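You operate a simulated robot arm through the tools that you are given. There is no shell and no other tool.

The job below is to be done with a simulated robot arm. You get a single attempt, and the scene is never put back.

JOB
Rinse the spoon, both pads and the orange brush in the water tub.
Fine: lay each one back where it lay.
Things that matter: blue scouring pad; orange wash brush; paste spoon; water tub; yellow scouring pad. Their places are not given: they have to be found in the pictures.

Only the result counts: the job must be done as asked and must still hold three seconds after the hand-in. Knocking over, shifting, dropping, spilling or breaking anything else fails it.

ROBOT AND FRAMES
A 7-joint arm with a two-finger gripper, fixed in place. Base frame: the origin is on the floor under the middle of its stand, x ahead of it, y to its left, z up; the work surface is at about z = 0.767. Units: m, degrees, N and s.
With the tool pointing down near the work surface it reaches from about 0.3 to 0.76 m from the base axis. Its first joint turns from -166.0 to 166.0 degrees. Payload 1.71 kg.
The TCP is the grasp point between the finger pads, 0.02 m short of the fingertips. In the tool frame z runs along the fingers and y along their closing line. The gripper opens to 0.096 m; its body begins 0.113 m behind the TCP.
Orientation is told as [roll, pitch, yaw] about the base's x, y, z axes, in that order, counted from this pose: with the fingers straight down and closing along the base's y, the tool's x points along the base's -x, its y along +y and its z along -z.

CONTROLS
- The arm moves only by the tool arm_command. Its argument "motion" is one flat list of numbers, 7 for each row, row after row: the turn, a rotation vector about the tool's x, y, z in units of 5 degrees (1.0 is 5 degrees), then the shift along the tool's x, y, z in units of 20 mm (1.0 is 20 mm), then the closure in counts, from 0 (fully open) to 255 (shut). In form: [rx, ry, rz, x, y, z, hand, rx, ry, rz, x, y, z, hand, ...]. A call has 1 to 20 rows; each row shifts and turns the commanded pose from where the row before left it, along the tool's axes as they then stand. A call with a number of a shift or a turn outside -1 to 1 is refused whole. Rows are played at 5 a second. More than 0.05 m and 8.6 degrees between two rows, or a gripper value outside its range, and nothing of the call is played. Where a pose cannot be reached the arm comes as near as it can. A force on the tool above 40 N (or 10 N above the force at the start of the call, whichever is more), or a blocked arm, ends the call early, and 0.2 s more pass. The fingers move at their own pace (about 0.153 m/s each) and stop on an object; they squeeze with about 33 N. The grip force told is the motor's: it shows also when the fingers shut on nothing. Time passes only in rows, and 0.2 s behind the last, so rows that do not move let the fingers close. It gives the time, the measured TCP pose, the force on the tool (base axes), the opening and the grip force at its end, in the units of the frame above (readings bear some noise), with the torque about the TCP (base axes, N m) and any sound that the robot's microphone picked up.
- Cameras (640 x 400 px; columns grow to the right, rows downward): "scene" is fixed at [0.4002, 0.5012, 1.4933]; the picture's right is [-0.74, 0.68, 0.00], its down [0.64, 0.70, -0.33] and it looks along [-0.22, -0.24, -0.95] (base axes); focal length 288 px, centre (320, 200). "wrist" rides on the gripper at [0.066, 0.014, -0.145] in the tool frame; the picture's right is [-0.21, 0.98, 0.00], its down [-0.88, -0.18, -0.45] and it looks along [-0.44, -0.09, 0.90] (tool axes); focal length 275 px, centre (320, 200).
- snapshot(camera): a new picture of that camera. It takes no simulated time.
- raise_lower(by): moves the trunk up (or, below 0, down) by that many m; the arm rides with it, the base frame stays. It gives what a move gives, with no picture.
- point_at(camera, pixels): there is no depth. For up to 12 entries [column, row, z] of the newest picture of that camera ("zoom" is the newest enlarged one), the place [x, y] in the base frame at which the ray of that pixel passes the height z, good to about 0.002 m. It takes no simulated time.
- enlarge(camera, box): a new picture of the part [left, top, right, bottom] of that camera's present view, enlarged. It takes no simulated time.
- finish_job(): hands the job in; it is judged then, once.

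Leave the gripper open and the arm clear of the work at the hand-in unless told otherwise.

The tools are called after "Call:" as name(argument=value, ...) on one line, values as JSON. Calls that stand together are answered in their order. arm_command: Moves the arm, as the interface text tells. Its arguments: {"type":"object","properties":{"motion":{"type":"array","items":{"type":"number"}}},"required":["motion"]} The other tools are called the same way: raise_lower (by) moves the trunk up or down; snapshot (camera) takes a picture; point_at (camera, pixels) gives the place at which the rays of pixels pass given heights; enlarge (camera, box) takes an enlarged picture of a part of a camera's view; finish_job () hands the job in.

At the start:

```text
t: 0.0
ee_pos: [0.2505, 0.3999, 1.1741]
orientation: [0.0, 0.1, 0.0]
ft_force: [0.9, -0.6, -0.1]
torque: [0.0, 0.02, 0.03]
gripper_width: 0.0957
gripper_force: 0.0
trunk travel left (down, up): [-0.25, 0.136]
```

scene: 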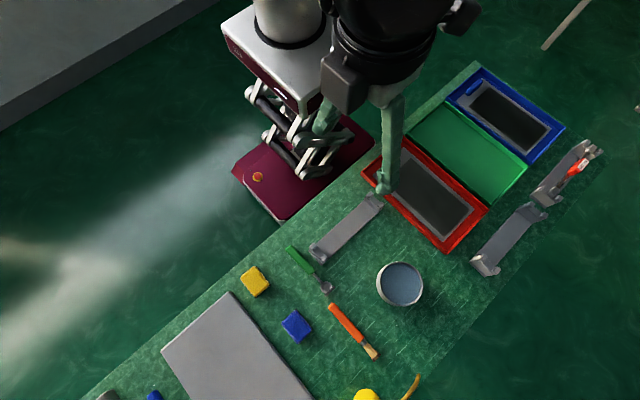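
wrist: 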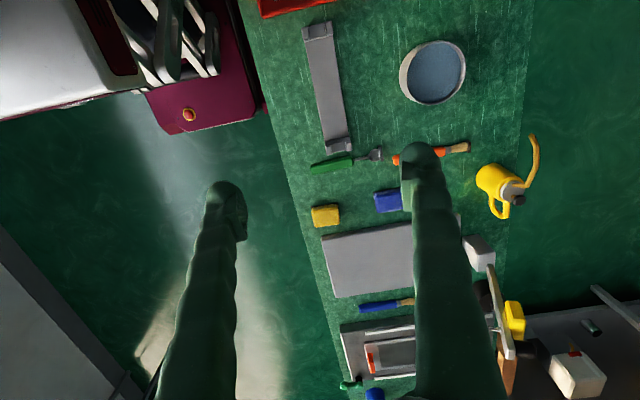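

I see the scene: yellow pad near (255,281), blue pad near (297,326), green-handled spoon near (308,268), orange brush near (353,331), tub near (400,284). I'll enlarge the views for details.

Call:
enlarge(camera="scene", box=[220, 230, 440, 390])

Call:
enlarge(camera="wrist", box=[280, 20, 540, 240])

```text
2.50 times, centred on (330, 310) of scene
```

zoom: 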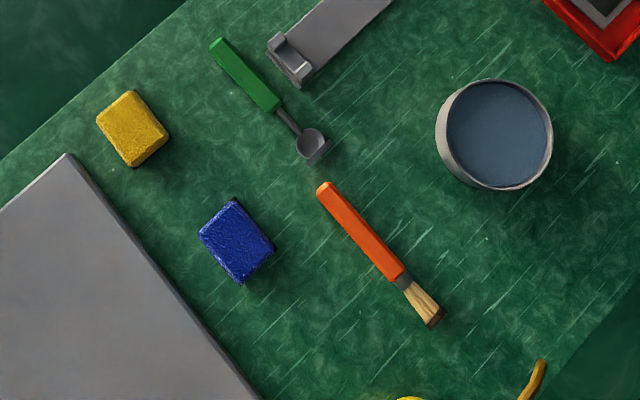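

```text
1.82 times, centred on (410, 130) of wrist
```

zoom: 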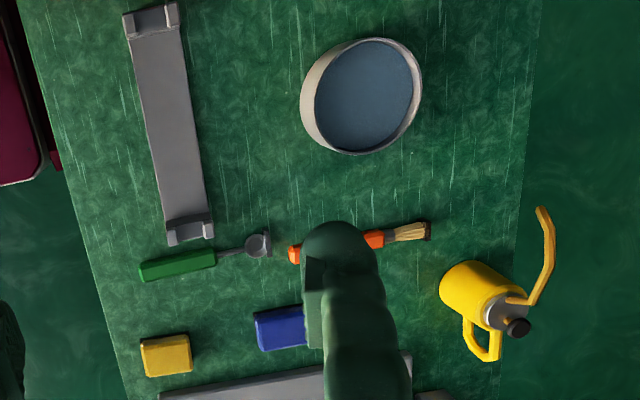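

Now I'll convert key pixels of the scene picture to table positions: pads, spoon ends, brush ends and tub.

Call:
enlarge(camera="scene", box=[220, 230, 440, 390])

Call:
point_at(camera="zoom", pixels=[[96, 122, 0.78], [133, 90, 0.79], [168, 128, 0.79], [133, 165, 0.767], [199, 233, 0.785], [234, 199, 0.785], [273, 246, 0.785], [240, 285, 0.767], [216, 42, 0.775], [272, 106, 0.775], [312, 140, 0.77], [328, 155, 0.767]])

Call:
point_at(camera="zoom", pixels=[[324, 190, 0.78], [396, 274, 0.78], [434, 320, 0.77], [495, 80, 0.82], [553, 140, 0.82], [498, 190, 0.82], [440, 130, 0.82], [436, 130, 0.767], [480, 187, 0.767], [270, 50, 0.767], [300, 85, 0.767], [70, 155, 0.78]])

```text
2.50 times, centred on (330, 310) of scene
```

zoom: 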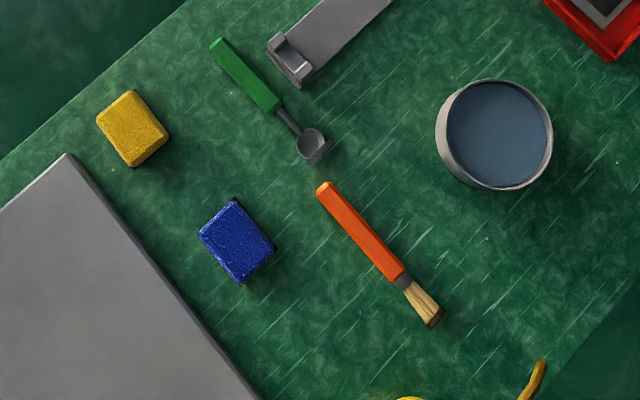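

```text
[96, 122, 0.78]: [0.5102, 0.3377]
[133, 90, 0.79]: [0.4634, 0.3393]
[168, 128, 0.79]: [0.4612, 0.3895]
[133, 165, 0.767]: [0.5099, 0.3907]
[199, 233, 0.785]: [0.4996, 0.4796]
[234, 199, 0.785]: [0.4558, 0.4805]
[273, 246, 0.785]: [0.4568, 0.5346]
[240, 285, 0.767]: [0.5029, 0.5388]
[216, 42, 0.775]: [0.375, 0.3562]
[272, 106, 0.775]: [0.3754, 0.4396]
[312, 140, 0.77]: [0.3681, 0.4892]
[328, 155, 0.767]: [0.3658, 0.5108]
```

```text
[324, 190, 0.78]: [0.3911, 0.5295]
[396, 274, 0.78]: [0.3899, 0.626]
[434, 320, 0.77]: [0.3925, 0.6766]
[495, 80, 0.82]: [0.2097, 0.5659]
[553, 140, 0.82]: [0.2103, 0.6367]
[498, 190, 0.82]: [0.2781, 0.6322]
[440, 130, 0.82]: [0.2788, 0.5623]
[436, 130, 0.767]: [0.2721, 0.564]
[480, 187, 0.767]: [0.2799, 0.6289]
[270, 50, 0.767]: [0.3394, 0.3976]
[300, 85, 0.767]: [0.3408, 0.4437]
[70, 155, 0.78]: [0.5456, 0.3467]
```

The layout is becoming clear: spoon along y at x≈0.375, brush along y at x≈0.39, pads at about (0.487,0.364) and (0.479,0.508), tub near (0.244,0.6). I'll lower the gripper to get a closer wrist view for triangulating heights.

Call:
arm_command(motion=[0, 0, 0, -0.1, 0.2, 1, 0, 0, 0, 0, -0.1, 0.2, 1, 0, 0, 0, 0, -0.1, 0.2, 1, 0, 0, 0, 0, -0.1, 0.2, 1, 0, 0, 0, 0, -0.1, 0.2, 1, 0, 0, 0, 0, -0.1, 0.2, 1, 0, 0, 0, 0, -0.1, 0.2, 1, 0, 0, 0, 0, -0.1, 0.2, 1, 0, 0, 0, 0, 0, 0, 0, 0])

Call:
snapshot(camera="wrist")

Call:
snapshot(camera="scene")

```text
t: 2.0
ee_pos: [0.253, 0.4322, 1.0193]
orientation: [0.1, -0.7, -0.1]
ft_force: [0.0, -0.1, -0.4]
torque: [-0.03, -0.03, -0.02]
gripper_width: 0.096
gripper_force: 0.0
trunk travel left (down, up): [-0.25, 0.136]
```

```text
taken
```

wrist: 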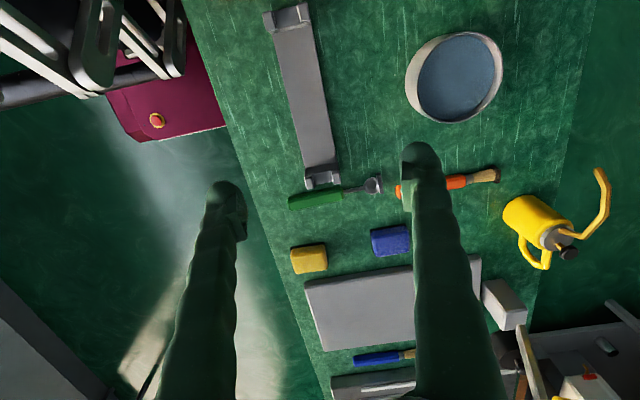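

```text
taken
```

scene: 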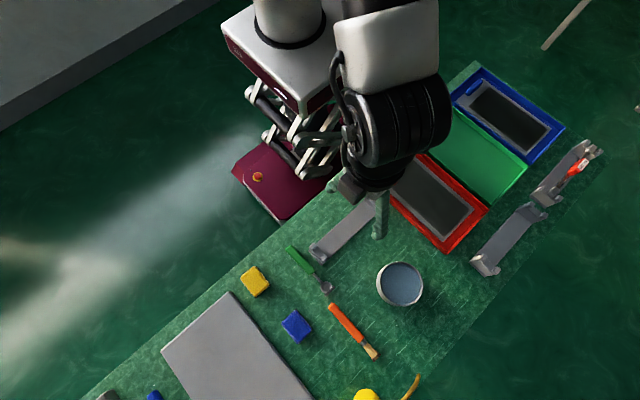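

The pose lags a little behind what I commanded; a null row will tell whether it settles.

Call:
arm_command(motion=[0, 0, 0, 0, 0, 0, 0, 0, 0, 0, 0, 0, 0, 0])

```text
t: 2.6
ee_pos: [0.2524, 0.4321, 1.0173]
orientation: [0.1, -0.8, 0.0]
ft_force: [-0.6, -0.3, 0.7]
torque: [0.01, -0.01, 0.01]
gripper_width: 0.0958
gripper_force: 0.0
trunk travel left (down, up): [-0.25, 0.136]
```

It stays about 14 mm short in x with a 0.8° tilt; I'll check if that goes away at another pose by moving +x and down.

Call:
arm_command(motion=[0, 0, 0, -0.5, 0, 0.5, 0, 0, 0, 0, -0.5, 0, 0.5, 0, 0, 0, 0, -0.5, 0, 0.5, 0, 0, 0, 0, -0.5, 0, 0.5, 0, 0, 0, 0, 0, 0, 0, 0])

```text
t: 3.8
ee_pos: [0.2916, 0.4316, 0.9778]
orientation: [0.1, -0.7, 0.0]
ft_force: [-0.8, -0.3, 0.2]
torque: [0.03, -0.03, -0.02]
gripper_width: 0.0959
gripper_force: 0.0
trunk travel left (down, up): [-0.25, 0.136]
```

Relative moves are accurate. I'll correct the pitch by +0.7° (ry=0.14) and check the reading.

Call:
arm_command(motion=[0, 0.14, 0, 0, 0, 0, 0, 0, 0, 0, 0, 0, 0, 0])

Call:
snapshot(camera="wrist")

```text
t: 4.4
ee_pos: [0.2918, 0.4329, 0.9786]
orientation: [0.1, -0.1, 0.1]
ft_force: [-0.8, 0.6, 0.5]
torque: [0.0, -0.01, -0.01]
gripper_width: 0.0958
gripper_force: 0.1
trunk travel left (down, up): [-0.25, 0.136]
```

```text
taken
```

wrist: 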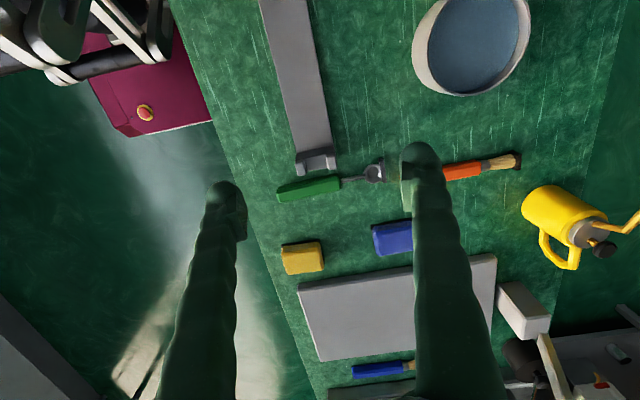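

Orientation is corrected. Let me enlarge the tub and the tools in the wrist view.

Call:
enlarge(camera="wrist", box=[390, 0, 550, 100])

Call:
enlarge(camera="wrist", box=[260, 130, 420, 230])

Call:
enlarge(camera="wrist", box=[250, 210, 440, 300])

```text
4.00 times, centred on (470, 50) of wrist
```

zoom: 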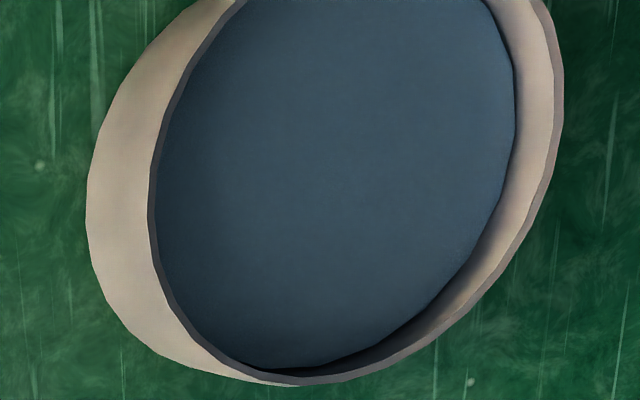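

```text
4.00 times, centred on (340, 180) of wrist
```

zoom: 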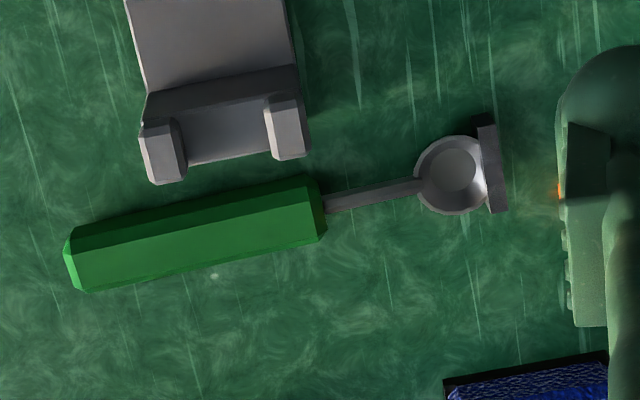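

```text
3.37 times, centred on (345, 255) of wrist
```

zoom: 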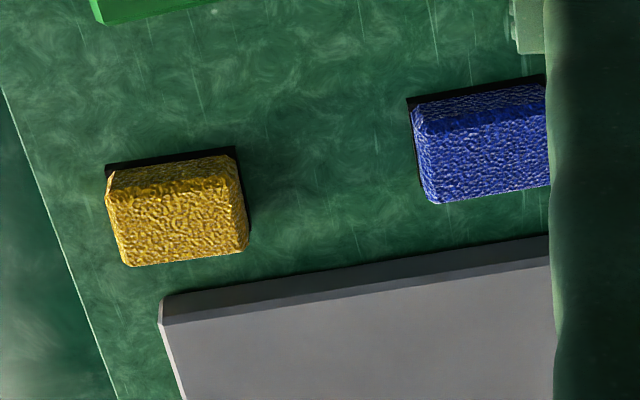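

Pads show dark undersides, and the spoon and brush have dark tips — those are the soiled parts. Now the tub in closer detail from the fixed camera.

Call:
enlarge(camera="scene", box=[360, 250, 440, 320])

Call:
point_at(camera="zoom", pixels=[[320, 200, 0.767]])

```text
5.71 times, centred on (400, 285) of scene
```

zoom: 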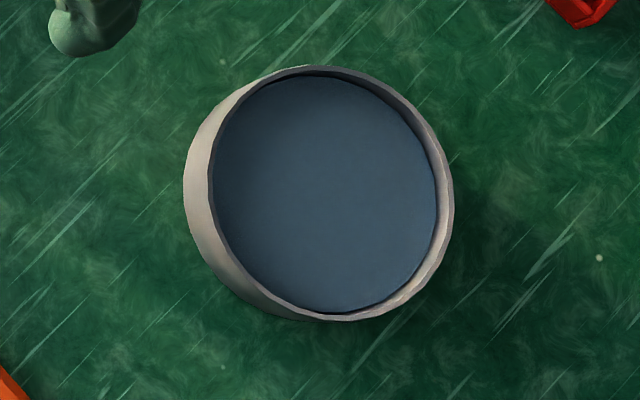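

```text
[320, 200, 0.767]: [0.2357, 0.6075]
```

I'll back off so the tub falls entirely within the wrist view.

Call:
arm_command(motion=[0, 0, 0, 0.75, 0.73, -0.31, 0, 0, 0, 0, 0.75, 0.73, -0.31, 0, 0, 0, 0, 0.75, 0.73, -0.31, 0, 0, 0, 0, 0.75, 0.73, -0.31, 0, 0, 0, 0, 0.75, 0.73, -0.31, 0, 0, 0, 0, 0.75, 0.73, -0.31, 0, 0, 0, 0, 0.75, 0.73, -0.31, 0, 0, 0, 0, 0.75, 0.73, -0.31, 0, 0, 0, 0, 0, 0, 0, 0, 0, 0, 0, 0, 0, 0, 0])

Call:
snapshot(camera="wrist")

```text
t: 6.6
ee_pos: [0.1702, 0.549, 1.0275]
orientation: [0.1, -0.1, 0.1]
ft_force: [0.1, 0.0, 0.3]
torque: [0.01, 0.0, 0.02]
gripper_width: 0.0961
gripper_force: 0.0
trunk travel left (down, up): [-0.25, 0.136]
```

```text
taken
```

wrist: 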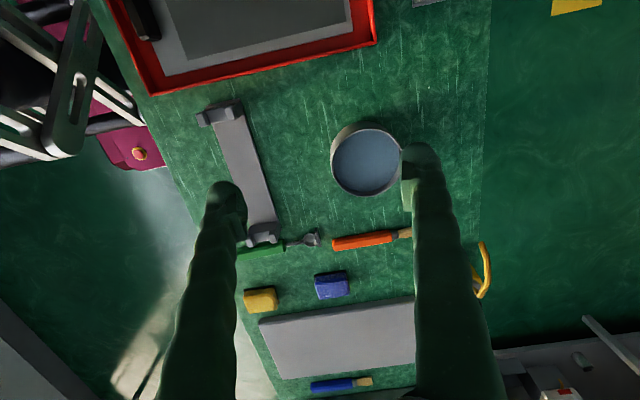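

Accurate now. Enlarging the tub, brush and spoon in this view.

Call:
enlarge(camera="wrist", box=[310, 110, 420, 210])

Call:
point_at(camera="zoom", pixels=[[320, 200, 0.767], [320, 200, 0.8]])

Call:
enlarge(camera="wrist", box=[230, 210, 420, 330])

```text
4.00 times, centred on (365, 160) of wrist
```

zoom: 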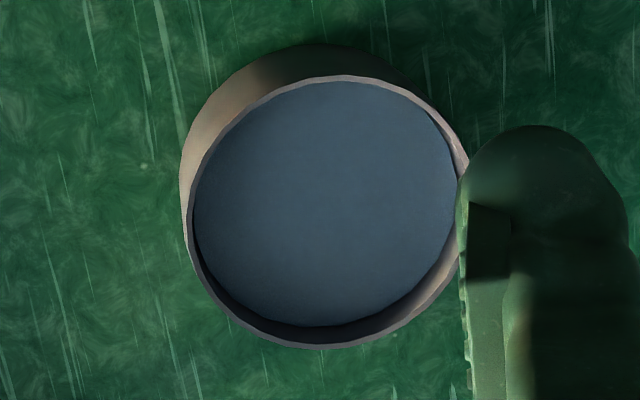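

```text
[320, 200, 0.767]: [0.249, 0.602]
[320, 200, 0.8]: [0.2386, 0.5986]
```

```text
3.33 times, centred on (325, 270) of wrist
```

zoom: 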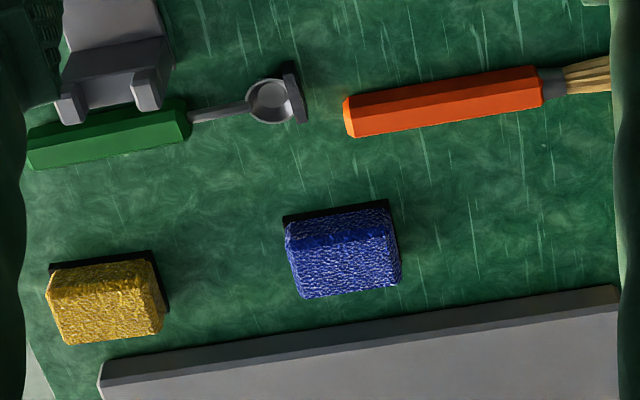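

I'll triangulate the tub rim centre and edges from both cameras at several heights.

Call:
point_at(camera="wrist", pixels=[[366.75, 162.5, 0.767], [366.75, 162.5, 0.807], [366.75, 162.5, 0.827], [371.25, 129, 0.807], [362.5, 197, 0.807], [331.5, 163.75, 0.807], [402, 150, 0.807], [365, 120.75, 0.767], [330, 155, 0.767]])

Call:
point_at(camera="scene", pixels=[[401.93, 283.8, 0.767], [401.93, 283.8, 0.807], [401.93, 283.8, 0.827], [399.65, 261.4, 0.807], [404.4, 306.2, 0.807], [380.4, 281.5, 0.807], [423.3, 284.1, 0.807], [376, 283.2, 0.767], [387.7, 302, 0.767]])

```text
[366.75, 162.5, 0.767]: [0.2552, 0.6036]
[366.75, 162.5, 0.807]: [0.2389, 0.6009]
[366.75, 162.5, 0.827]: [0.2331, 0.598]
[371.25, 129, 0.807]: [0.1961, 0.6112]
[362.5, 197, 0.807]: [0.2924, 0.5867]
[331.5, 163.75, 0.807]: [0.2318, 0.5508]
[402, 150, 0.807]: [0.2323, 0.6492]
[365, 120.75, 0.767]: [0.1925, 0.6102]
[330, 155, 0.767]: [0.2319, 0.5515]
```

```text
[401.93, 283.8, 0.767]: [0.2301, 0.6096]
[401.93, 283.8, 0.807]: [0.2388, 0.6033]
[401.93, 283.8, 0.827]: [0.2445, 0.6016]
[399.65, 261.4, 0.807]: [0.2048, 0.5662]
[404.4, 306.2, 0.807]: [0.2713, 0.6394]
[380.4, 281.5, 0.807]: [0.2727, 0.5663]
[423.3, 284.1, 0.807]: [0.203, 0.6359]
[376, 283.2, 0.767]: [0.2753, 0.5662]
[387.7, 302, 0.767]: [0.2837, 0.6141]
```

Rim height ≈0.81, centre ≈(0.240,0.601), inner radius ≈0.045. Next I'll triangulate pad top corners (visible +x edges in both views).

Call:
point_at(camera="wrist", pixels=[[349, 294.9, 0.777], [349, 294.9, 0.797], [320.2, 299.4, 0.777], [320.2, 299.4, 0.797], [278.5, 309.9, 0.777], [278.5, 309.9, 0.797], [248.5, 313.5, 0.777], [248.5, 313.5, 0.797]])

Call:
point_at(camera="scene", pixels=[[298, 344, 0.777], [298, 344, 0.797], [281.6, 323.2, 0.777], [281.6, 323.2, 0.797], [255.2, 296, 0.777], [255.2, 296, 0.797], [240.4, 278.8, 0.777], [240.4, 278.8, 0.797]])

```text
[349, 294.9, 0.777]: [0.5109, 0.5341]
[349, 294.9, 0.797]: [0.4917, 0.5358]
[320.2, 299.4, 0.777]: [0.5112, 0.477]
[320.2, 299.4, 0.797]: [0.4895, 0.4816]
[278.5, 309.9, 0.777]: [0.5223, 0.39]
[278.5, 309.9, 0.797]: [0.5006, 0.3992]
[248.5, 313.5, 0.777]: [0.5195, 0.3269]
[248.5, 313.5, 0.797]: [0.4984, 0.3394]
```

```text
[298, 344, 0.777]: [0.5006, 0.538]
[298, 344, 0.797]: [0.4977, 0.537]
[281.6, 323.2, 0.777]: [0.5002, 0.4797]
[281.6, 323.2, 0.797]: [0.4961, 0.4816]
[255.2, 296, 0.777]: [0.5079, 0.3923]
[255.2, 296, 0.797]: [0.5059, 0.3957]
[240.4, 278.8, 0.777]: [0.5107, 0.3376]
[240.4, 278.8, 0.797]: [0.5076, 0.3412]
```

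Pads are about 0.044 (x) × 0.056 (y) × 0.023 high. The finger thickness matters for the tub, so I'll look at the fingertips closely.

Call:
enlarge(camera="wrist", box=[180, 120, 480, 310])

Call:
snapshot(camera="scene")

```text
2.11 times, centred on (330, 215) of wrist
```

zoom: 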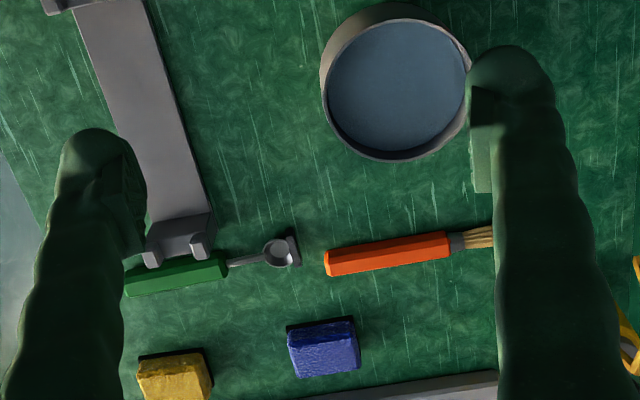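

```text
taken
```

scene: 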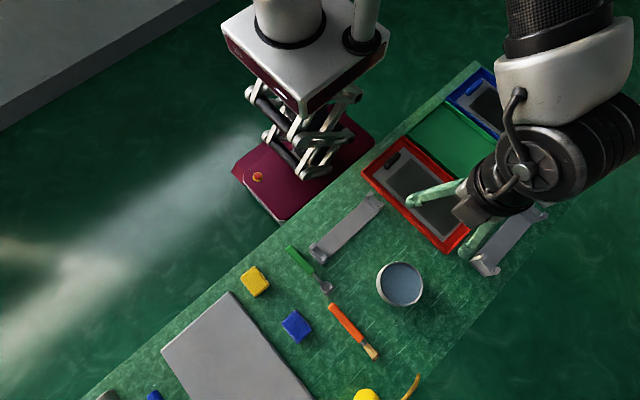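

Fingers are about 25 mm thick, rounded at the tips, so fit in the tub is tight for the pads. I'll move closer to the blue pad for accurate geometry.

Call:
arm_command(motion=[0, 0, 0, -0.96, -0.2, 0.45, 0, 0, 0, 0, -0.96, -0.2, 0.45, 0, 0, 0, 0, -0.96, -0.2, 0.45, 0, 0, 0, 0, -0.96, -0.2, 0.45, 0, 0, 0, 0, -0.96, -0.2, 0.45, 0, 0, 0, 0, -0.96, -0.2, 0.45, 0, 0, 0, 0, -0.96, -0.2, 0.45, 0, 0, 0, 0, -0.96, -0.2, 0.45, 0, 0, 0, 0, -0.96, -0.2, 0.45, 0, 0, 0, 0, -0.96, -0.2, 0.45, 0, 0, 0, 0, -0.96, -0.2, 0.45, 0, 0, 0, 0, -0.96, -0.2, 0.45, 0, 0, 0, 0, 0, 0, 0, 0, 0, 0, 0, 0, 0, 0, 0])

Call:
snapshot(camera="wrist")

Call:
enlarge(camera="wrist", box=[260, 130, 420, 260])

```text
t: 9.6
ee_pos: [0.4006, 0.5003, 0.9205]
orientation: [0.1, -0.2, -0.1]
ft_force: [0.1, -0.1, -0.2]
torque: [-0.01, 0.0, -0.01]
gripper_width: 0.0961
gripper_force: 0.2
trunk travel left (down, up): [-0.25, 0.136]
```

```text
taken
```

wrist: 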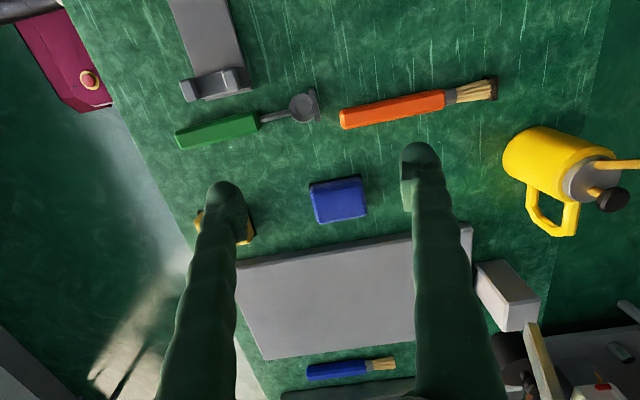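

```text
3.08 times, centred on (340, 195) of wrist
```

zoom: 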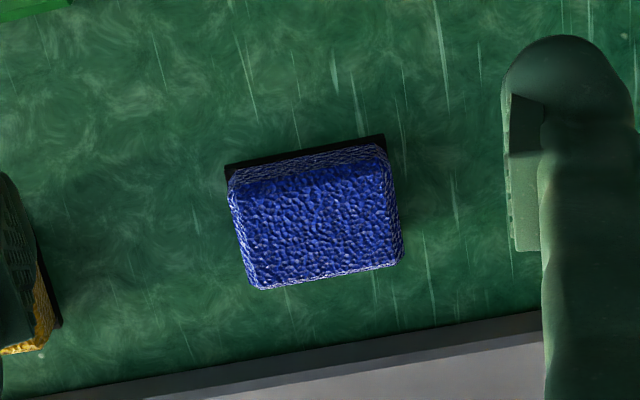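

The blue pad shows a black grime layer underneath. Measuring its corners, and the board edge, in this zoom.

Call:
point_at(camera="zoom", pixels=[[225, 166, 0.767], [384, 135, 0.767], [252, 290, 0.79], [403, 262, 0.79], [236, 186, 0.79], [388, 160, 0.79], [230, 185, 0.785], [392, 155, 0.785], [100, 387, 0.785], [320, 350, 0.785], [510, 316, 0.785], [540, 310, 0.785]])

Call:
enlarge(camera="wrist", box=[160, 60, 340, 180])

Call:
enlarge(camera="wrist", box=[320, 50, 520, 180])

```text
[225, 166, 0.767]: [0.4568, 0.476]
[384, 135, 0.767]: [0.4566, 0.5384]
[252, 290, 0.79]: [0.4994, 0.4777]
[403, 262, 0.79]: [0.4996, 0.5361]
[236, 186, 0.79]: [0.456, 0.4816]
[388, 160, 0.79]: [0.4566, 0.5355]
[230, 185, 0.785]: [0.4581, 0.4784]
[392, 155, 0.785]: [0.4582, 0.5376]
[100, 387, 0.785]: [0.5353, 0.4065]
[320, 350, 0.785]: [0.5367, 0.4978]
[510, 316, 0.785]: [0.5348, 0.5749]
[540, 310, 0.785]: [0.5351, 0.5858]
```

```text
3.33 times, centred on (250, 120) of wrist
```

zoom: 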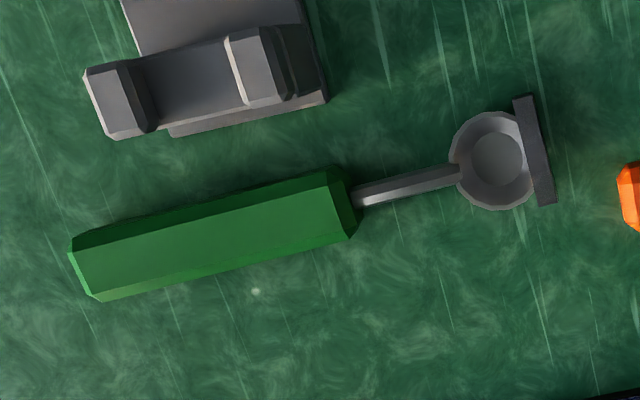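

```text
3.08 times, centred on (420, 115) of wrist
```

zoom: 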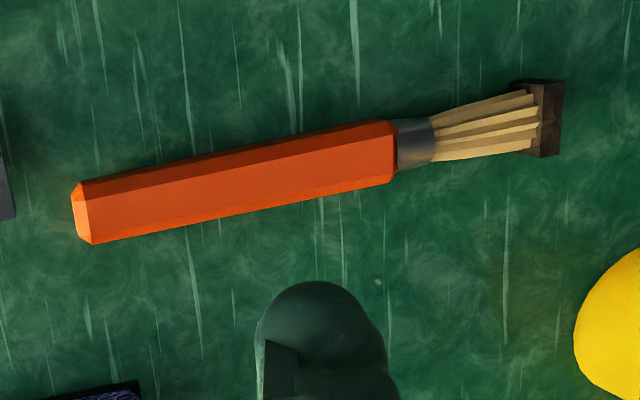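

The soil shows as: a brown block at the bristle tip, a grey block at the spoon tip, and a black layer under the pads. Measuring spoon, holder and brush positions.

Call:
enlarge(camera="wrist", box=[160, 60, 340, 180])

Call:
point_at(camera="zoom", pixels=[[110, 138, 0.78], [110, 138, 0.767], [325, 103, 0.767], [85, 70, 0.79], [225, 40, 0.79], [80, 235, 0.79], [90, 300, 0.775], [325, 175, 0.787], [355, 235, 0.775], [340, 200, 0.787], [495, 160, 0.772], [545, 150, 0.785]])

Call:
point_at(camera="zoom", pixels=[[535, 95, 0.79], [555, 203, 0.79], [553, 204, 0.767], [513, 100, 0.79], [70, 252, 0.777], [347, 170, 0.777], [352, 200, 0.777], [455, 175, 0.777], [72, 250, 0.79], [215, 235, 0.79]])

Call:
enlarge(camera="wrist", box=[320, 50, 520, 180])

Call:
point_at(camera="zoom", pixels=[[80, 188, 0.785], [93, 244, 0.775], [385, 122, 0.785], [392, 182, 0.775], [395, 135, 0.777], [435, 120, 0.777], [432, 165, 0.777], [560, 80, 0.79], [556, 155, 0.79], [513, 82, 0.79], [540, 158, 0.767], [575, 320, 0.8]])

```text
3.33 times, centred on (250, 120) of wrist
```

zoom: 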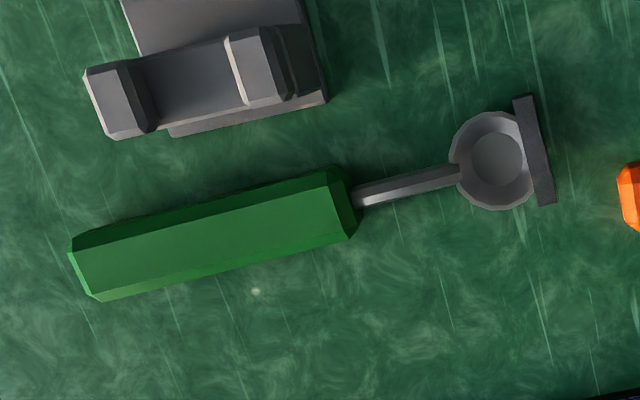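

```text
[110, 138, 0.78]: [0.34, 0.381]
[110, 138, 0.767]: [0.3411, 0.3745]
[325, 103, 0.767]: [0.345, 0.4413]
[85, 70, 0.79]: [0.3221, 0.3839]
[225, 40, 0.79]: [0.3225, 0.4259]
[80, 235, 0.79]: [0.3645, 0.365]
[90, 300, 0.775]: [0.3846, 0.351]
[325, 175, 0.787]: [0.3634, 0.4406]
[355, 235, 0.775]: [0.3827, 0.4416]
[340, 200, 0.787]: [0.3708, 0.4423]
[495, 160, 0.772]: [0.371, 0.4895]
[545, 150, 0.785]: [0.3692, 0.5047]
```

```text
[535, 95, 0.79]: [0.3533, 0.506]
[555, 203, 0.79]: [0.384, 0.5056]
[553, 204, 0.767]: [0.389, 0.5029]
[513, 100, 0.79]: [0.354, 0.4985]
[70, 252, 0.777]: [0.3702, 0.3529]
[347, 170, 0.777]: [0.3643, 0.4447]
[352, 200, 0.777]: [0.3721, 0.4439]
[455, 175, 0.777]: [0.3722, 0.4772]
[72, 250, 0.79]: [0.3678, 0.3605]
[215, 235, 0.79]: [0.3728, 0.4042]
```

```text
3.08 times, centred on (420, 115) of wrist
```

zoom: 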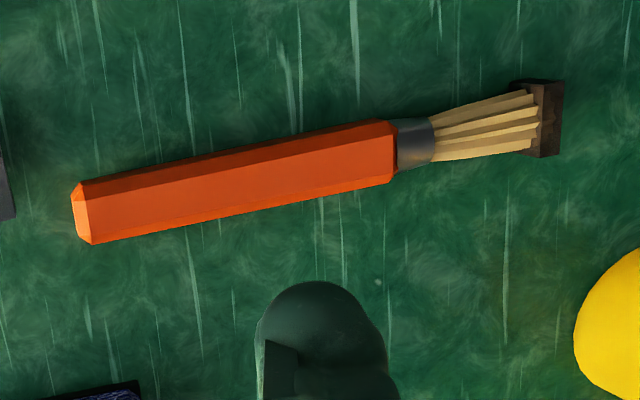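

```text
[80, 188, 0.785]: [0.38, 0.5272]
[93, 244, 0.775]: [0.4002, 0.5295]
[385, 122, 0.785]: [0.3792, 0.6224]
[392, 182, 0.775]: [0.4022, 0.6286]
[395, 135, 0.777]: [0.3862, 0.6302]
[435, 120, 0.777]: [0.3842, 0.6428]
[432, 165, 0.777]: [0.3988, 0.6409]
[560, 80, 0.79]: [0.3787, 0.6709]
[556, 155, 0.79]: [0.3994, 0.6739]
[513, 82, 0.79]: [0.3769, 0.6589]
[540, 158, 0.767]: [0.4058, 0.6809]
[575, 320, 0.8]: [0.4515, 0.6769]
```

Everything is aligned with the base axes. Before grasping, I'll test the dip posture high above the tub: move to (0.24,0.60,1.0), yaw −22°, then tilt −60° about tool y. This also shows me the fingers from the side.

Call:
arm_command(motion=[0, 0, 0, 0.9, 0.56, -0.5, 0, 0, 0, 0, 0.9, 0.56, -0.5, 0, 0, 0, 0, 0.9, 0.56, -0.5, 0, 0, 0, 0, 0.9, 0.56, -0.5, 0, 0, 0, 0, 0.9, 0.56, -0.5, 0, 0, 0, 0, 0.9, 0.56, -0.5, 0, 0, 0, 0, 0.9, 0.56, -0.5, 0, 0, 0, 0, 0.9, 0.56, -0.5, 0, 0, 0, 0, 0.9, 0.56, -0.5, 0, 0, 0, 0.88, 0, 0, 0, 0, 0, 0, 0.88, 0, 0, 0, 0, 0, 0, 0.88, 0, 0, 0, 0, 0, 0, 0.88, 0, 0, 0, 0, 0, 0, 0.88, 0, 0, 0, 0, 0, 0, 0, 0, 0, 0, 0])

Call:
arm_command(motion=[0, -1, 0, 0, 0, 0, 0, 0, -1, 0, 0, 0, 0, 0, 0, -1, 0, 0, 0, 0, 0, 0, -1, 0, 0, 0, 0, 0, 0, -1, 0, 0, 0, 0, 0, 0, -1, 0, 0, 0, 0, 0, 0, -1, 0, 0, 0, 0, 0, 0, -1, 0, 0, 0, 0, 0, 0, -1, 0, 0, 0, 0, 0, 0, -1, 0, 0, 0, 0, 0, 0, -1, 0, 0, 0, 0, 0, 0, -1, 0, 0, 0, 0, 0, 0, 0, 0, 0, 0, 0, 0])

Call:
snapshot(camera="scene")

Call:
snapshot(camera="wrist")

```text
t: 12.8
ee_pos: [0.2392, 0.6029, 1.0103]
orientation: [0.1, -0.1, -22.0]
ft_force: [0.3, 0.4, 0.7]
torque: [-0.03, 0.0, -0.02]
gripper_width: 0.0959
gripper_force: 0.1
trunk travel left (down, up): [-0.25, 0.136]
```

```text
t: 15.2
ee_pos: [0.3431, 0.5508, 1.0207]
orientation: [2.0, -54.9, -35.4]
ft_force: [-0.1, -0.2, 0.7]
torque: [0.04, -0.03, 0.03]
gripper_width: 0.0959
gripper_force: 0.0
trunk travel left (down, up): [-0.25, 0.136]
stopped in row 12: the arm was blocked; the commanded pose is now the measured one
```

```text
taken
```

scene: 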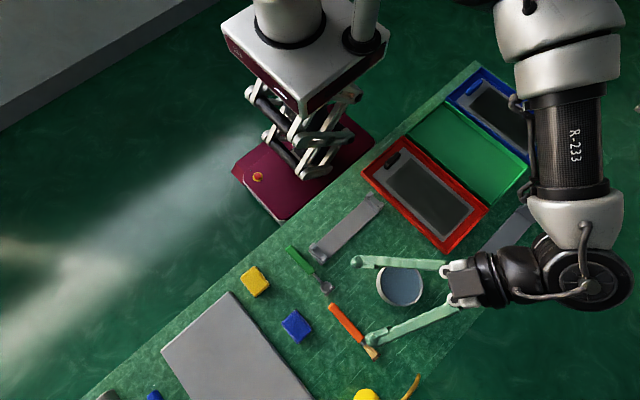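

```text
taken
```

wrist: 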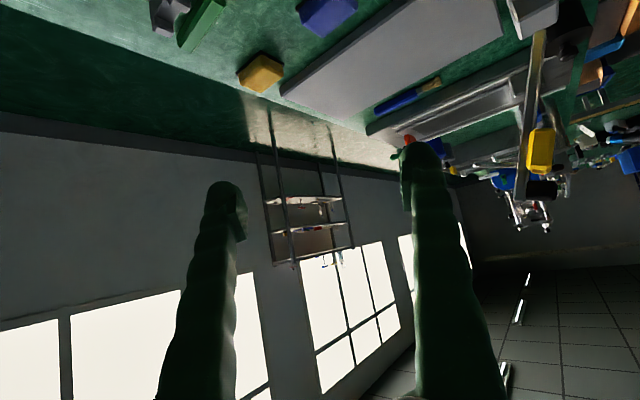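

The arm hit a joint limit near 55° at this position (drifted to (0.343,0.551)). The fingers are well visible now; enlarge them.

Call:
enlarge(camera="scene", box=[340, 240, 480, 360])

Call:
point_at(camera="scene", pixels=[[357, 262, 1.005], [372, 340, 1.005]])

```text
3.33 times, centred on (410, 300) of scene
```

zoom: 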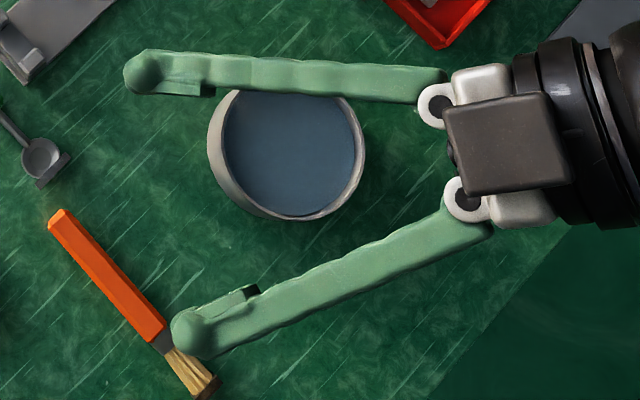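

```text
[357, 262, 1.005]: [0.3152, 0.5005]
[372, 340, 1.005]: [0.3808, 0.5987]
```

Gripper geometry is clear: pivoting arms with round ball tips (~24 mm) and rubber pads starting slightly behind the tip. I'll undo the tilt and then test the other dip direction (hand pointing outward, away from the base).

Call:
arm_command(motion=[0, 1, 0, 0, 0, 0, 0, 0, 1, 0, 0, 0, 0, 0, 0, 1, 0, 0, 0, 0, 0, 0, 1, 0, 0, 0, 0, 0, 0, 1, 0, 0, 0, 0, 0, 0, 1, 0, 0, 0, 0, 0, 0, 1, 0, 0, 0, 0, 0, 0, 1, 0, 0, 0, 0, 0, 0, 1, 0, 0, 0, 0, 0, 0, 1, 0, 0, 0, 0, 0, 0, 0.98, 0, 0, 0, 0, 0, 0, 0, 0, 0, 0, 0, 0])

```text
t: 17.8
ee_pos: [0.3251, 0.5612, 1.0245]
orientation: [1.4, 0.7, -32.0]
ft_force: [-0.8, -0.2, 0.0]
torque: [0.04, -0.07, -0.01]
gripper_width: 0.096
gripper_force: 0.0
trunk travel left (down, up): [-0.25, 0.136]
```

Now rotate yaw from −32° to +68° (20 rows of −1 about tool z).

Call:
arm_command(motion=[0, 0, -1, 0, 0, 0, 0, 0, 0, -1, 0, 0, 0, 0, 0, 0, -1, 0, 0, 0, 0, 0, 0, -1, 0, 0, 0, 0, 0, 0, -1, 0, 0, 0, 0, 0, 0, -1, 0, 0, 0, 0, 0, 0, -1, 0, 0, 0, 0, 0, 0, -1, 0, 0, 0, 0, 0, 0, -1, 0, 0, 0, 0, 0, 0, -1, 0, 0, 0, 0, 0, 0, -1, 0, 0, 0, 0, 0, 0, -1, 0, 0, 0, 0, 0, 0, -1, 0, 0, 0, 0, 0, 0, -1, 0, 0, 0, 0, 0, 0, -1, 0, 0, 0, 0, 0, 0, -1, 0, 0, 0, 0, 0, 0, -1, 0, 0, 0, 0, 0, 0, -1, 0, 0, 0, 0, 0, 0, -1, 0, 0, 0, 0, 0, 0, -1, 0, 0, 0, 0])

```text
t: 22.0
ee_pos: [0.3252, 0.5619, 1.0232]
orientation: [0.4, -1.4, 68.1]
ft_force: [0.2, -0.2, -0.1]
torque: [0.0, -0.03, 0.01]
gripper_width: 0.096
gripper_force: 0.1
trunk travel left (down, up): [-0.25, 0.136]
```

Now shift over the tub and tilt −55° about tool y (hand pointing outward).

Call:
arm_command(motion=[0, 0, 0, -0.03, 0.93, 0.2, 0, 0, 0, 0, -0.03, 0.93, 0.2, 0, 0, 0, 0, -0.03, 0.93, 0.2, 0, 0, 0, 0, -0.03, 0.93, 0.2, 0, 0, 0, 0, -0.03, 0.93, 0.2, 0, 0, -1, 0, 0, 0, 0, 0, 0, -1, 0, 0, 0, 0, 0, 0, -1, 0, 0, 0, 0, 0, 0, -1, 0, 0, 0, 0, 0, 0, -1, 0, 0, 0, 0, 0, 0, -1, 0, 0, 0, 0, 0, 0, -1, 0, 0, 0, 0, 0, 0, -1, 0, 0, 0, 0, 0, 0, -1, 0, 0, 0, 0, 0, 0, -1, 0, 0, 0, 0, 0, 0, -1, 0, 0, 0, 0, 0, 0, 0, 0, 0, 0, 0, 0])

Call:
snapshot(camera="scene")

```text
t: 25.6
ee_pos: [0.2401, 0.5989, 1.0051]
orientation: [0.5, -56.4, 67.5]
ft_force: [-0.3, 0.4, -0.6]
torque: [-0.01, 0.02, 0.01]
gripper_width: 0.096
gripper_force: 0.1
trunk travel left (down, up): [-0.25, 0.136]
```

```text
taken
```

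scene: 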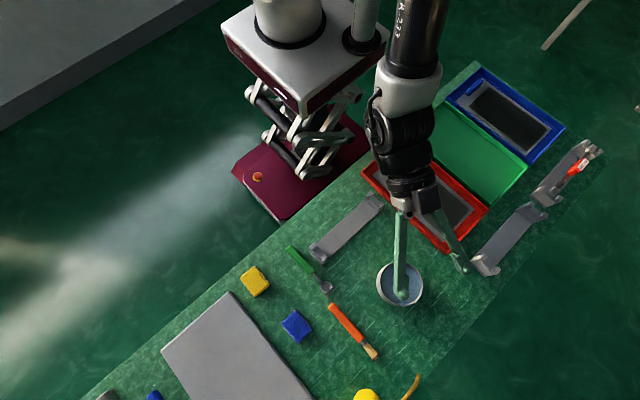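

Outward tilt at yaw 68° works precisely. Now untilt and turn toward yaw −90° over the spoon to check that the same grasp can be reached.

Call:
arm_command(motion=[0, 1, 0, 0, 0, 0, 0, 0, 1, 0, 0, 0, 0, 0, 0, 1, 0, 0, 0, 0, 0, 0, 1, 0, 0, 0, 0, 0, 0, 1, 0, 0, 0, 0, 0, 0, 1, 0, 0, 0, 0, 0, 0, 1, 0, 0, 0, 0, 0, 0, 1, 0, 0, 0, 0, 0, 0, 1, 0, 0, 0, 0, 0, 0, 1, 0, 0, 0, 0, 0, 0, 1, 0, 0, 0, 0, 0, 0, 0.28, 0, 0, 0, 0, 0, -0.1, 0, 0, 0, 0, 0, 0, 0, 0, 0, 0, 0, 0, 0])

Call:
arm_command(motion=[0, 0, 1, 0, 0, 0, 0, 0, 0, 1, 0, 0, 0, 0, 0, 0, 1, 0, 0, 0, 0, 0, 0, 1, 0, 0, 0, 0, 0, 0, 1, 0, 0, 0, 0, 0, 0, 1, 0, 0, 0, 0, 0, 0, 1, 0, 0, 0, 0, 0, 0, 1, 0, 0, 0, 0, 0, 0, 1, 0, 0, 0, 0, 0, 0, 1, 0, 0, 0, 0, 0, 0, 1, 0, 0, 0, 0, 0, 0, 1, 0, 0, 0, 0, 0, 0, 1, 0, 0, 0, 0, 0, 0, 0.5, 0, 0, 0, 0, 0, 0, 0, 0, 0, 0, 0])

```text
t: 28.6
ee_pos: [0.2398, 0.6006, 1.0043]
orientation: [0.7, 0.0, 68.1]
ft_force: [0.1, -0.2, -0.1]
torque: [0.01, 0.0, -0.03]
gripper_width: 0.0958
gripper_force: 0.1
trunk travel left (down, up): [-0.25, 0.136]
```

```text
t: 31.8
ee_pos: [0.241, 0.5992, 1.004]
orientation: [0.3, 0.7, 0.5]
ft_force: [0.9, 0.9, 0.5]
torque: [0.02, -0.02, -0.01]
gripper_width: 0.0957
gripper_force: 0.0
trunk travel left (down, up): [-0.25, 0.136]
```

Translate above the spoon shaft, then turn to yaw −90°.

Call:
arm_command(motion=[0, 0, 0, -0.82, -0.88, 0.34, 0, 0, 0, 0, -0.82, -0.88, 0.34, 0, 0, 0, 0, -0.82, -0.88, 0.34, 0, 0, 0, 0, -0.82, -0.88, 0.34, 0, 0, 0, 0, -0.82, -0.88, 0.34, 0, 0, 0, 0, -0.82, -0.88, 0.34, 0, 0, 0, 0, -0.82, -0.88, 0.34, 0, 0, 0, 0, -0.82, -0.88, 0.34, 0, 0, 0, 1, 0, 0, 0, 0, 0, 0, 1, 0, 0, 0, 0, 0, 0, 1, 0, 0, 0, 0, 0, 0, 1, 0, 0, 0, 0, 0, 0, 1, 0, 0, 0, 0, 0, 0, 1, 0, 0, 0, 0, 0, 0, 1, 0, 0, 0, 0, 0, 0, 1, 0, 0, 0, 0, 0, 0, 1, 0, 0, 0, 0, 0, 0, 1, 0, 0, 0, 0, 0, 0, 0, 0, 0, 0, 0])

Call:
arm_command(motion=[0, 0, 1, 0, 0, 0, 0, 0, 0, 1, 0, 0, 0, 0, 0, 0, 1, 0, 0, 0, 0, 0, 0, 1, 0, 0, 0, 0, 0, 0, 1, 0, 0, 0, 0, 0, 0, 1, 0, 0, 0, 0, 0, 0, 1, 0, 0, 0, 0, 0, 0, 1, 0, 0, 0, 0, 0, 0, 0, 0, 0, 0, 0])

```text
t: 35.8
ee_pos: [0.3723, 0.4615, 0.9488]
orientation: [-0.4, 0.8, -49.6]
ft_force: [-0.2, 0.7, 1.0]
torque: [-0.03, 0.01, -0.02]
gripper_width: 0.0956
gripper_force: 0.1
trunk travel left (down, up): [-0.25, 0.136]
```

```text
t: 37.8
ee_pos: [0.3705, 0.461, 0.9477]
orientation: [-0.8, 0.4, -89.6]
ft_force: [0.0, 0.7, -0.3]
torque: [0.02, 0.01, 0.01]
gripper_width: 0.096
gripper_force: 0.0
trunk travel left (down, up): [-0.25, 0.136]
```

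Yaw −90° is reachable here. Take wrist and scene pictures for alignment with the spoon.

Call:
snapshot(camera="wrist")

Call:
enlarge(camera="wrist", box=[220, 80, 420, 240])

Call:
snapshot(camera="scene")

```text
taken
```

wrist: 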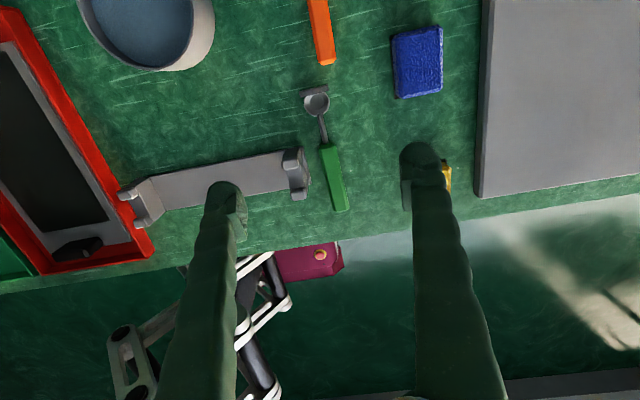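

```text
2.50 times, centred on (320, 160) of wrist
```

zoom: 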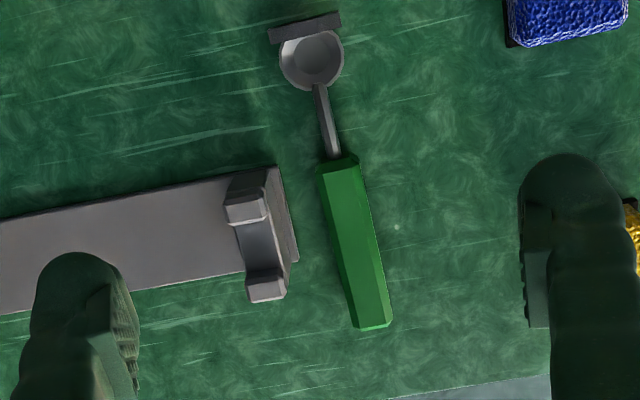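

```text
taken
```

scene: 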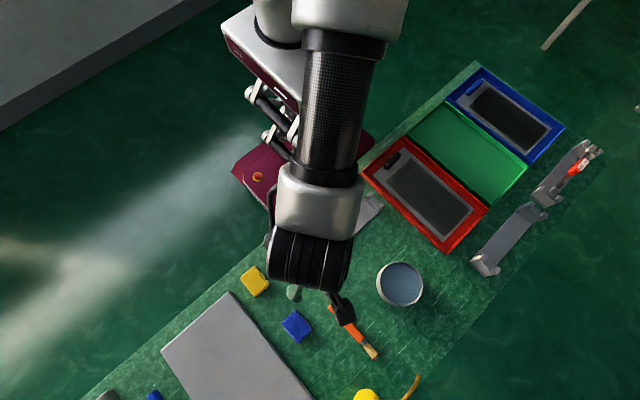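

Measure shaft, bowl, handle and clip from this second viewpoint.

Call:
enlarge(camera="wrist", box=[220, 80, 420, 240])

Call:
point_at(camera="zoom", pixels=[[320, 90, 0.777], [328, 125, 0.777], [335, 155, 0.777], [312, 60, 0.777], [305, 27, 0.777], [298, 262, 0.767], [267, 168, 0.767], [267, 168, 0.79], [285, 292, 0.79], [357, 158, 0.785], [318, 168, 0.777], [390, 325, 0.777]])

Call:
point_at(camera="zoom", pixels=[[230, 210, 0.79], [245, 295, 0.79], [228, 180, 0.79], [280, 168, 0.767], [355, 328, 0.777], [313, 88, 0.777], [326, 86, 0.777], [328, 150, 0.777], [341, 148, 0.777], [270, 40, 0.767], [340, 12, 0.787], [268, 30, 0.787]])

```text
2.50 times, centred on (320, 160) of wrist
```

zoom: 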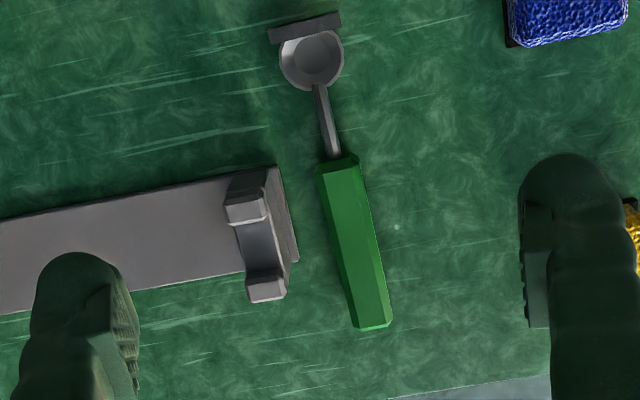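

```text
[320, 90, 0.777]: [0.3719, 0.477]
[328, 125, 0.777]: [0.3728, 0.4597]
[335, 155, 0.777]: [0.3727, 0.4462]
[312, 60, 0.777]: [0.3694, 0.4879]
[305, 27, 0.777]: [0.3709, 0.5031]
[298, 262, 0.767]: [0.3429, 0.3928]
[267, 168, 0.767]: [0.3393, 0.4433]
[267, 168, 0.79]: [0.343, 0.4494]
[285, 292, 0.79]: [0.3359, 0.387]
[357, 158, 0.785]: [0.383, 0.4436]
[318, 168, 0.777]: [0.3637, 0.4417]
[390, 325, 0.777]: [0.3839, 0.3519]
```

```text
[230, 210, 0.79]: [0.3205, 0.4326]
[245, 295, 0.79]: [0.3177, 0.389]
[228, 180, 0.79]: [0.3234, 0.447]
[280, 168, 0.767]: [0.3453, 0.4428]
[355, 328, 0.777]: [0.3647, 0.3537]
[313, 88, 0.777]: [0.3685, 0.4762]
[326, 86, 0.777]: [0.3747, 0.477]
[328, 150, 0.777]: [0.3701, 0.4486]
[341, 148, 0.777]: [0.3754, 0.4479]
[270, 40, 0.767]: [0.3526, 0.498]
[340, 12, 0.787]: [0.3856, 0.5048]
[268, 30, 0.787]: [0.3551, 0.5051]
```

Spoon axis x≈0.372, handle y 0.353–0.445. The clip (x up to 0.345, y 0.39–0.443) rules out the handle's middle, so I'll grip near the handle's free end at y≈0.371. Correct the tilt, shift there, pre-close to about 45 mm and descend to z≈0.82.

Call:
arm_command(motion=[-0.16, -0.08, 0.08, -0.9, 0.015, 0, 135, 0, 0, 0, -0.9, 0.015, 0, 135, 0, 0, 0, -0.9, 0.015, 0, 135, 0, 0, 0, -0.9, 0.015, 0, 135, 0, 0, 0, -0.9, 0.015, 0, 135, 0, 0, 0, 0, 0, 0.8, 135, 0, 0, 0, 0, 0, 0.8, 135, 0, 0, 0, 0, 0, 0.8, 135, 0, 0, 0, 0, 0, 0.8, 135, 0, 0, 0, 0, 0, 0.8, 135, 0, 0, 0, 0, 0, 0.8, 135, 0, 0, 0, 0, 0, 0.8, 135, 0, 0, 0, 0, 0, 0.8, 135, 0, 0, 0, 0, 0, 0, 135, 0, 0, 0, 0, 0, 0, 135])

Call:
snapshot(camera="wrist")

Call:
enlarge(camera="scene", box=[240, 220, 400, 320])

```text
t: 41.0
ee_pos: [0.3735, 0.372, 0.8203]
orientation: [0.0, 0.0, -89.9]
ft_force: [0.7, -0.5, 0.0]
torque: [-0.03, -0.05, 0.0]
gripper_width: 0.0449
gripper_force: 0.2
trunk travel left (down, up): [-0.25, 0.136]
```

```text
taken
```

wrist: 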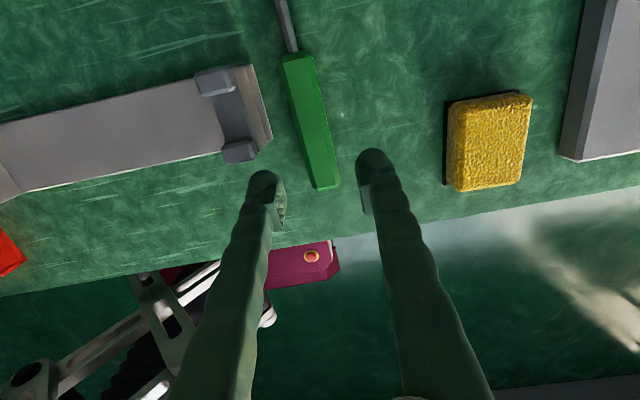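

```text
4.00 times, centred on (320, 270) of scene
```

zoom: 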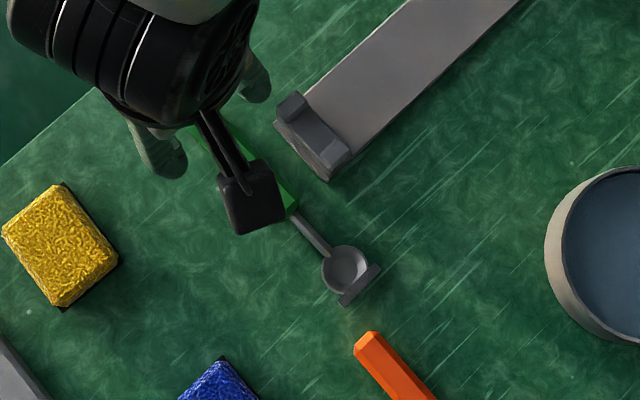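

The handle is centred between the fingers. Descend 30 mm to TCP z≈0.790 and read the force.

Call:
arm_command(motion=[0, 0, 0, 0, 0, 0.5, 135, 0, 0, 0, 0, 0, 0.5, 135, 0, 0, 0, 0, 0, 0.5, 135, 0, 0, 0, 0, 0, 0, 135, 0, 0, 0, 0, 0, 0, 135])

Call:
snapshot(camera="wrist")

```text
t: 42.2
ee_pos: [0.372, 0.3687, 0.7897]
orientation: [0.0, 0.0, -89.9]
ft_force: [-0.2, -0.8, 0.3]
torque: [-0.01, 0.0, 0.01]
gripper_width: 0.0454
gripper_force: 0.1
trunk travel left (down, up): [-0.25, 0.136]
```

```text
taken
```

wrist: 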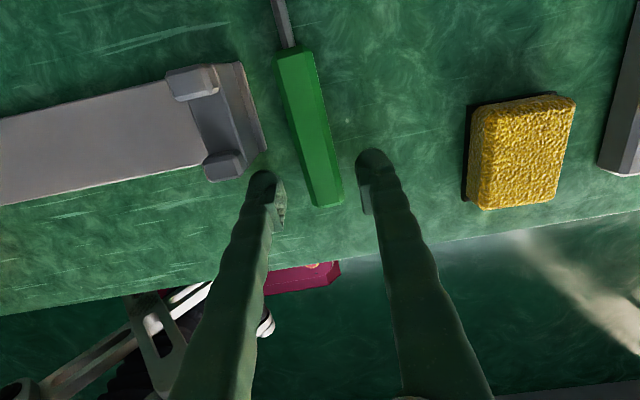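

No contact yet. Close the gripper on the spoon handle.

Call:
arm_command(motion=[0, 0, 0, 0, 0, 0, 255, 0, 0, 0, 0, 0, 0, 255, 0, 0, 0, 0, 0, 0, 255, 0, 0, 0, 0, 0, 0, 255])

Call:
snapshot(camera="wrist")

```text
t: 43.2
ee_pos: [0.3719, 0.3697, 0.7897]
orientation: [0.0, -0.1, -89.9]
ft_force: [0.7, -0.6, 1.3]
torque: [0.02, -0.04, 0.0]
gripper_width: 0.0197
gripper_force: 32.9
trunk travel left (down, up): [-0.25, 0.136]
```

```text
taken
```

wrist: 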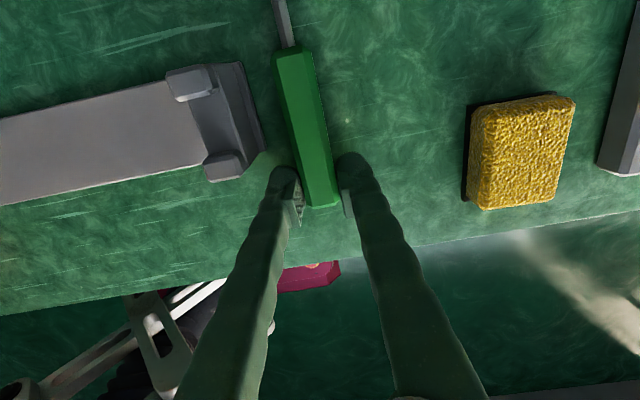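

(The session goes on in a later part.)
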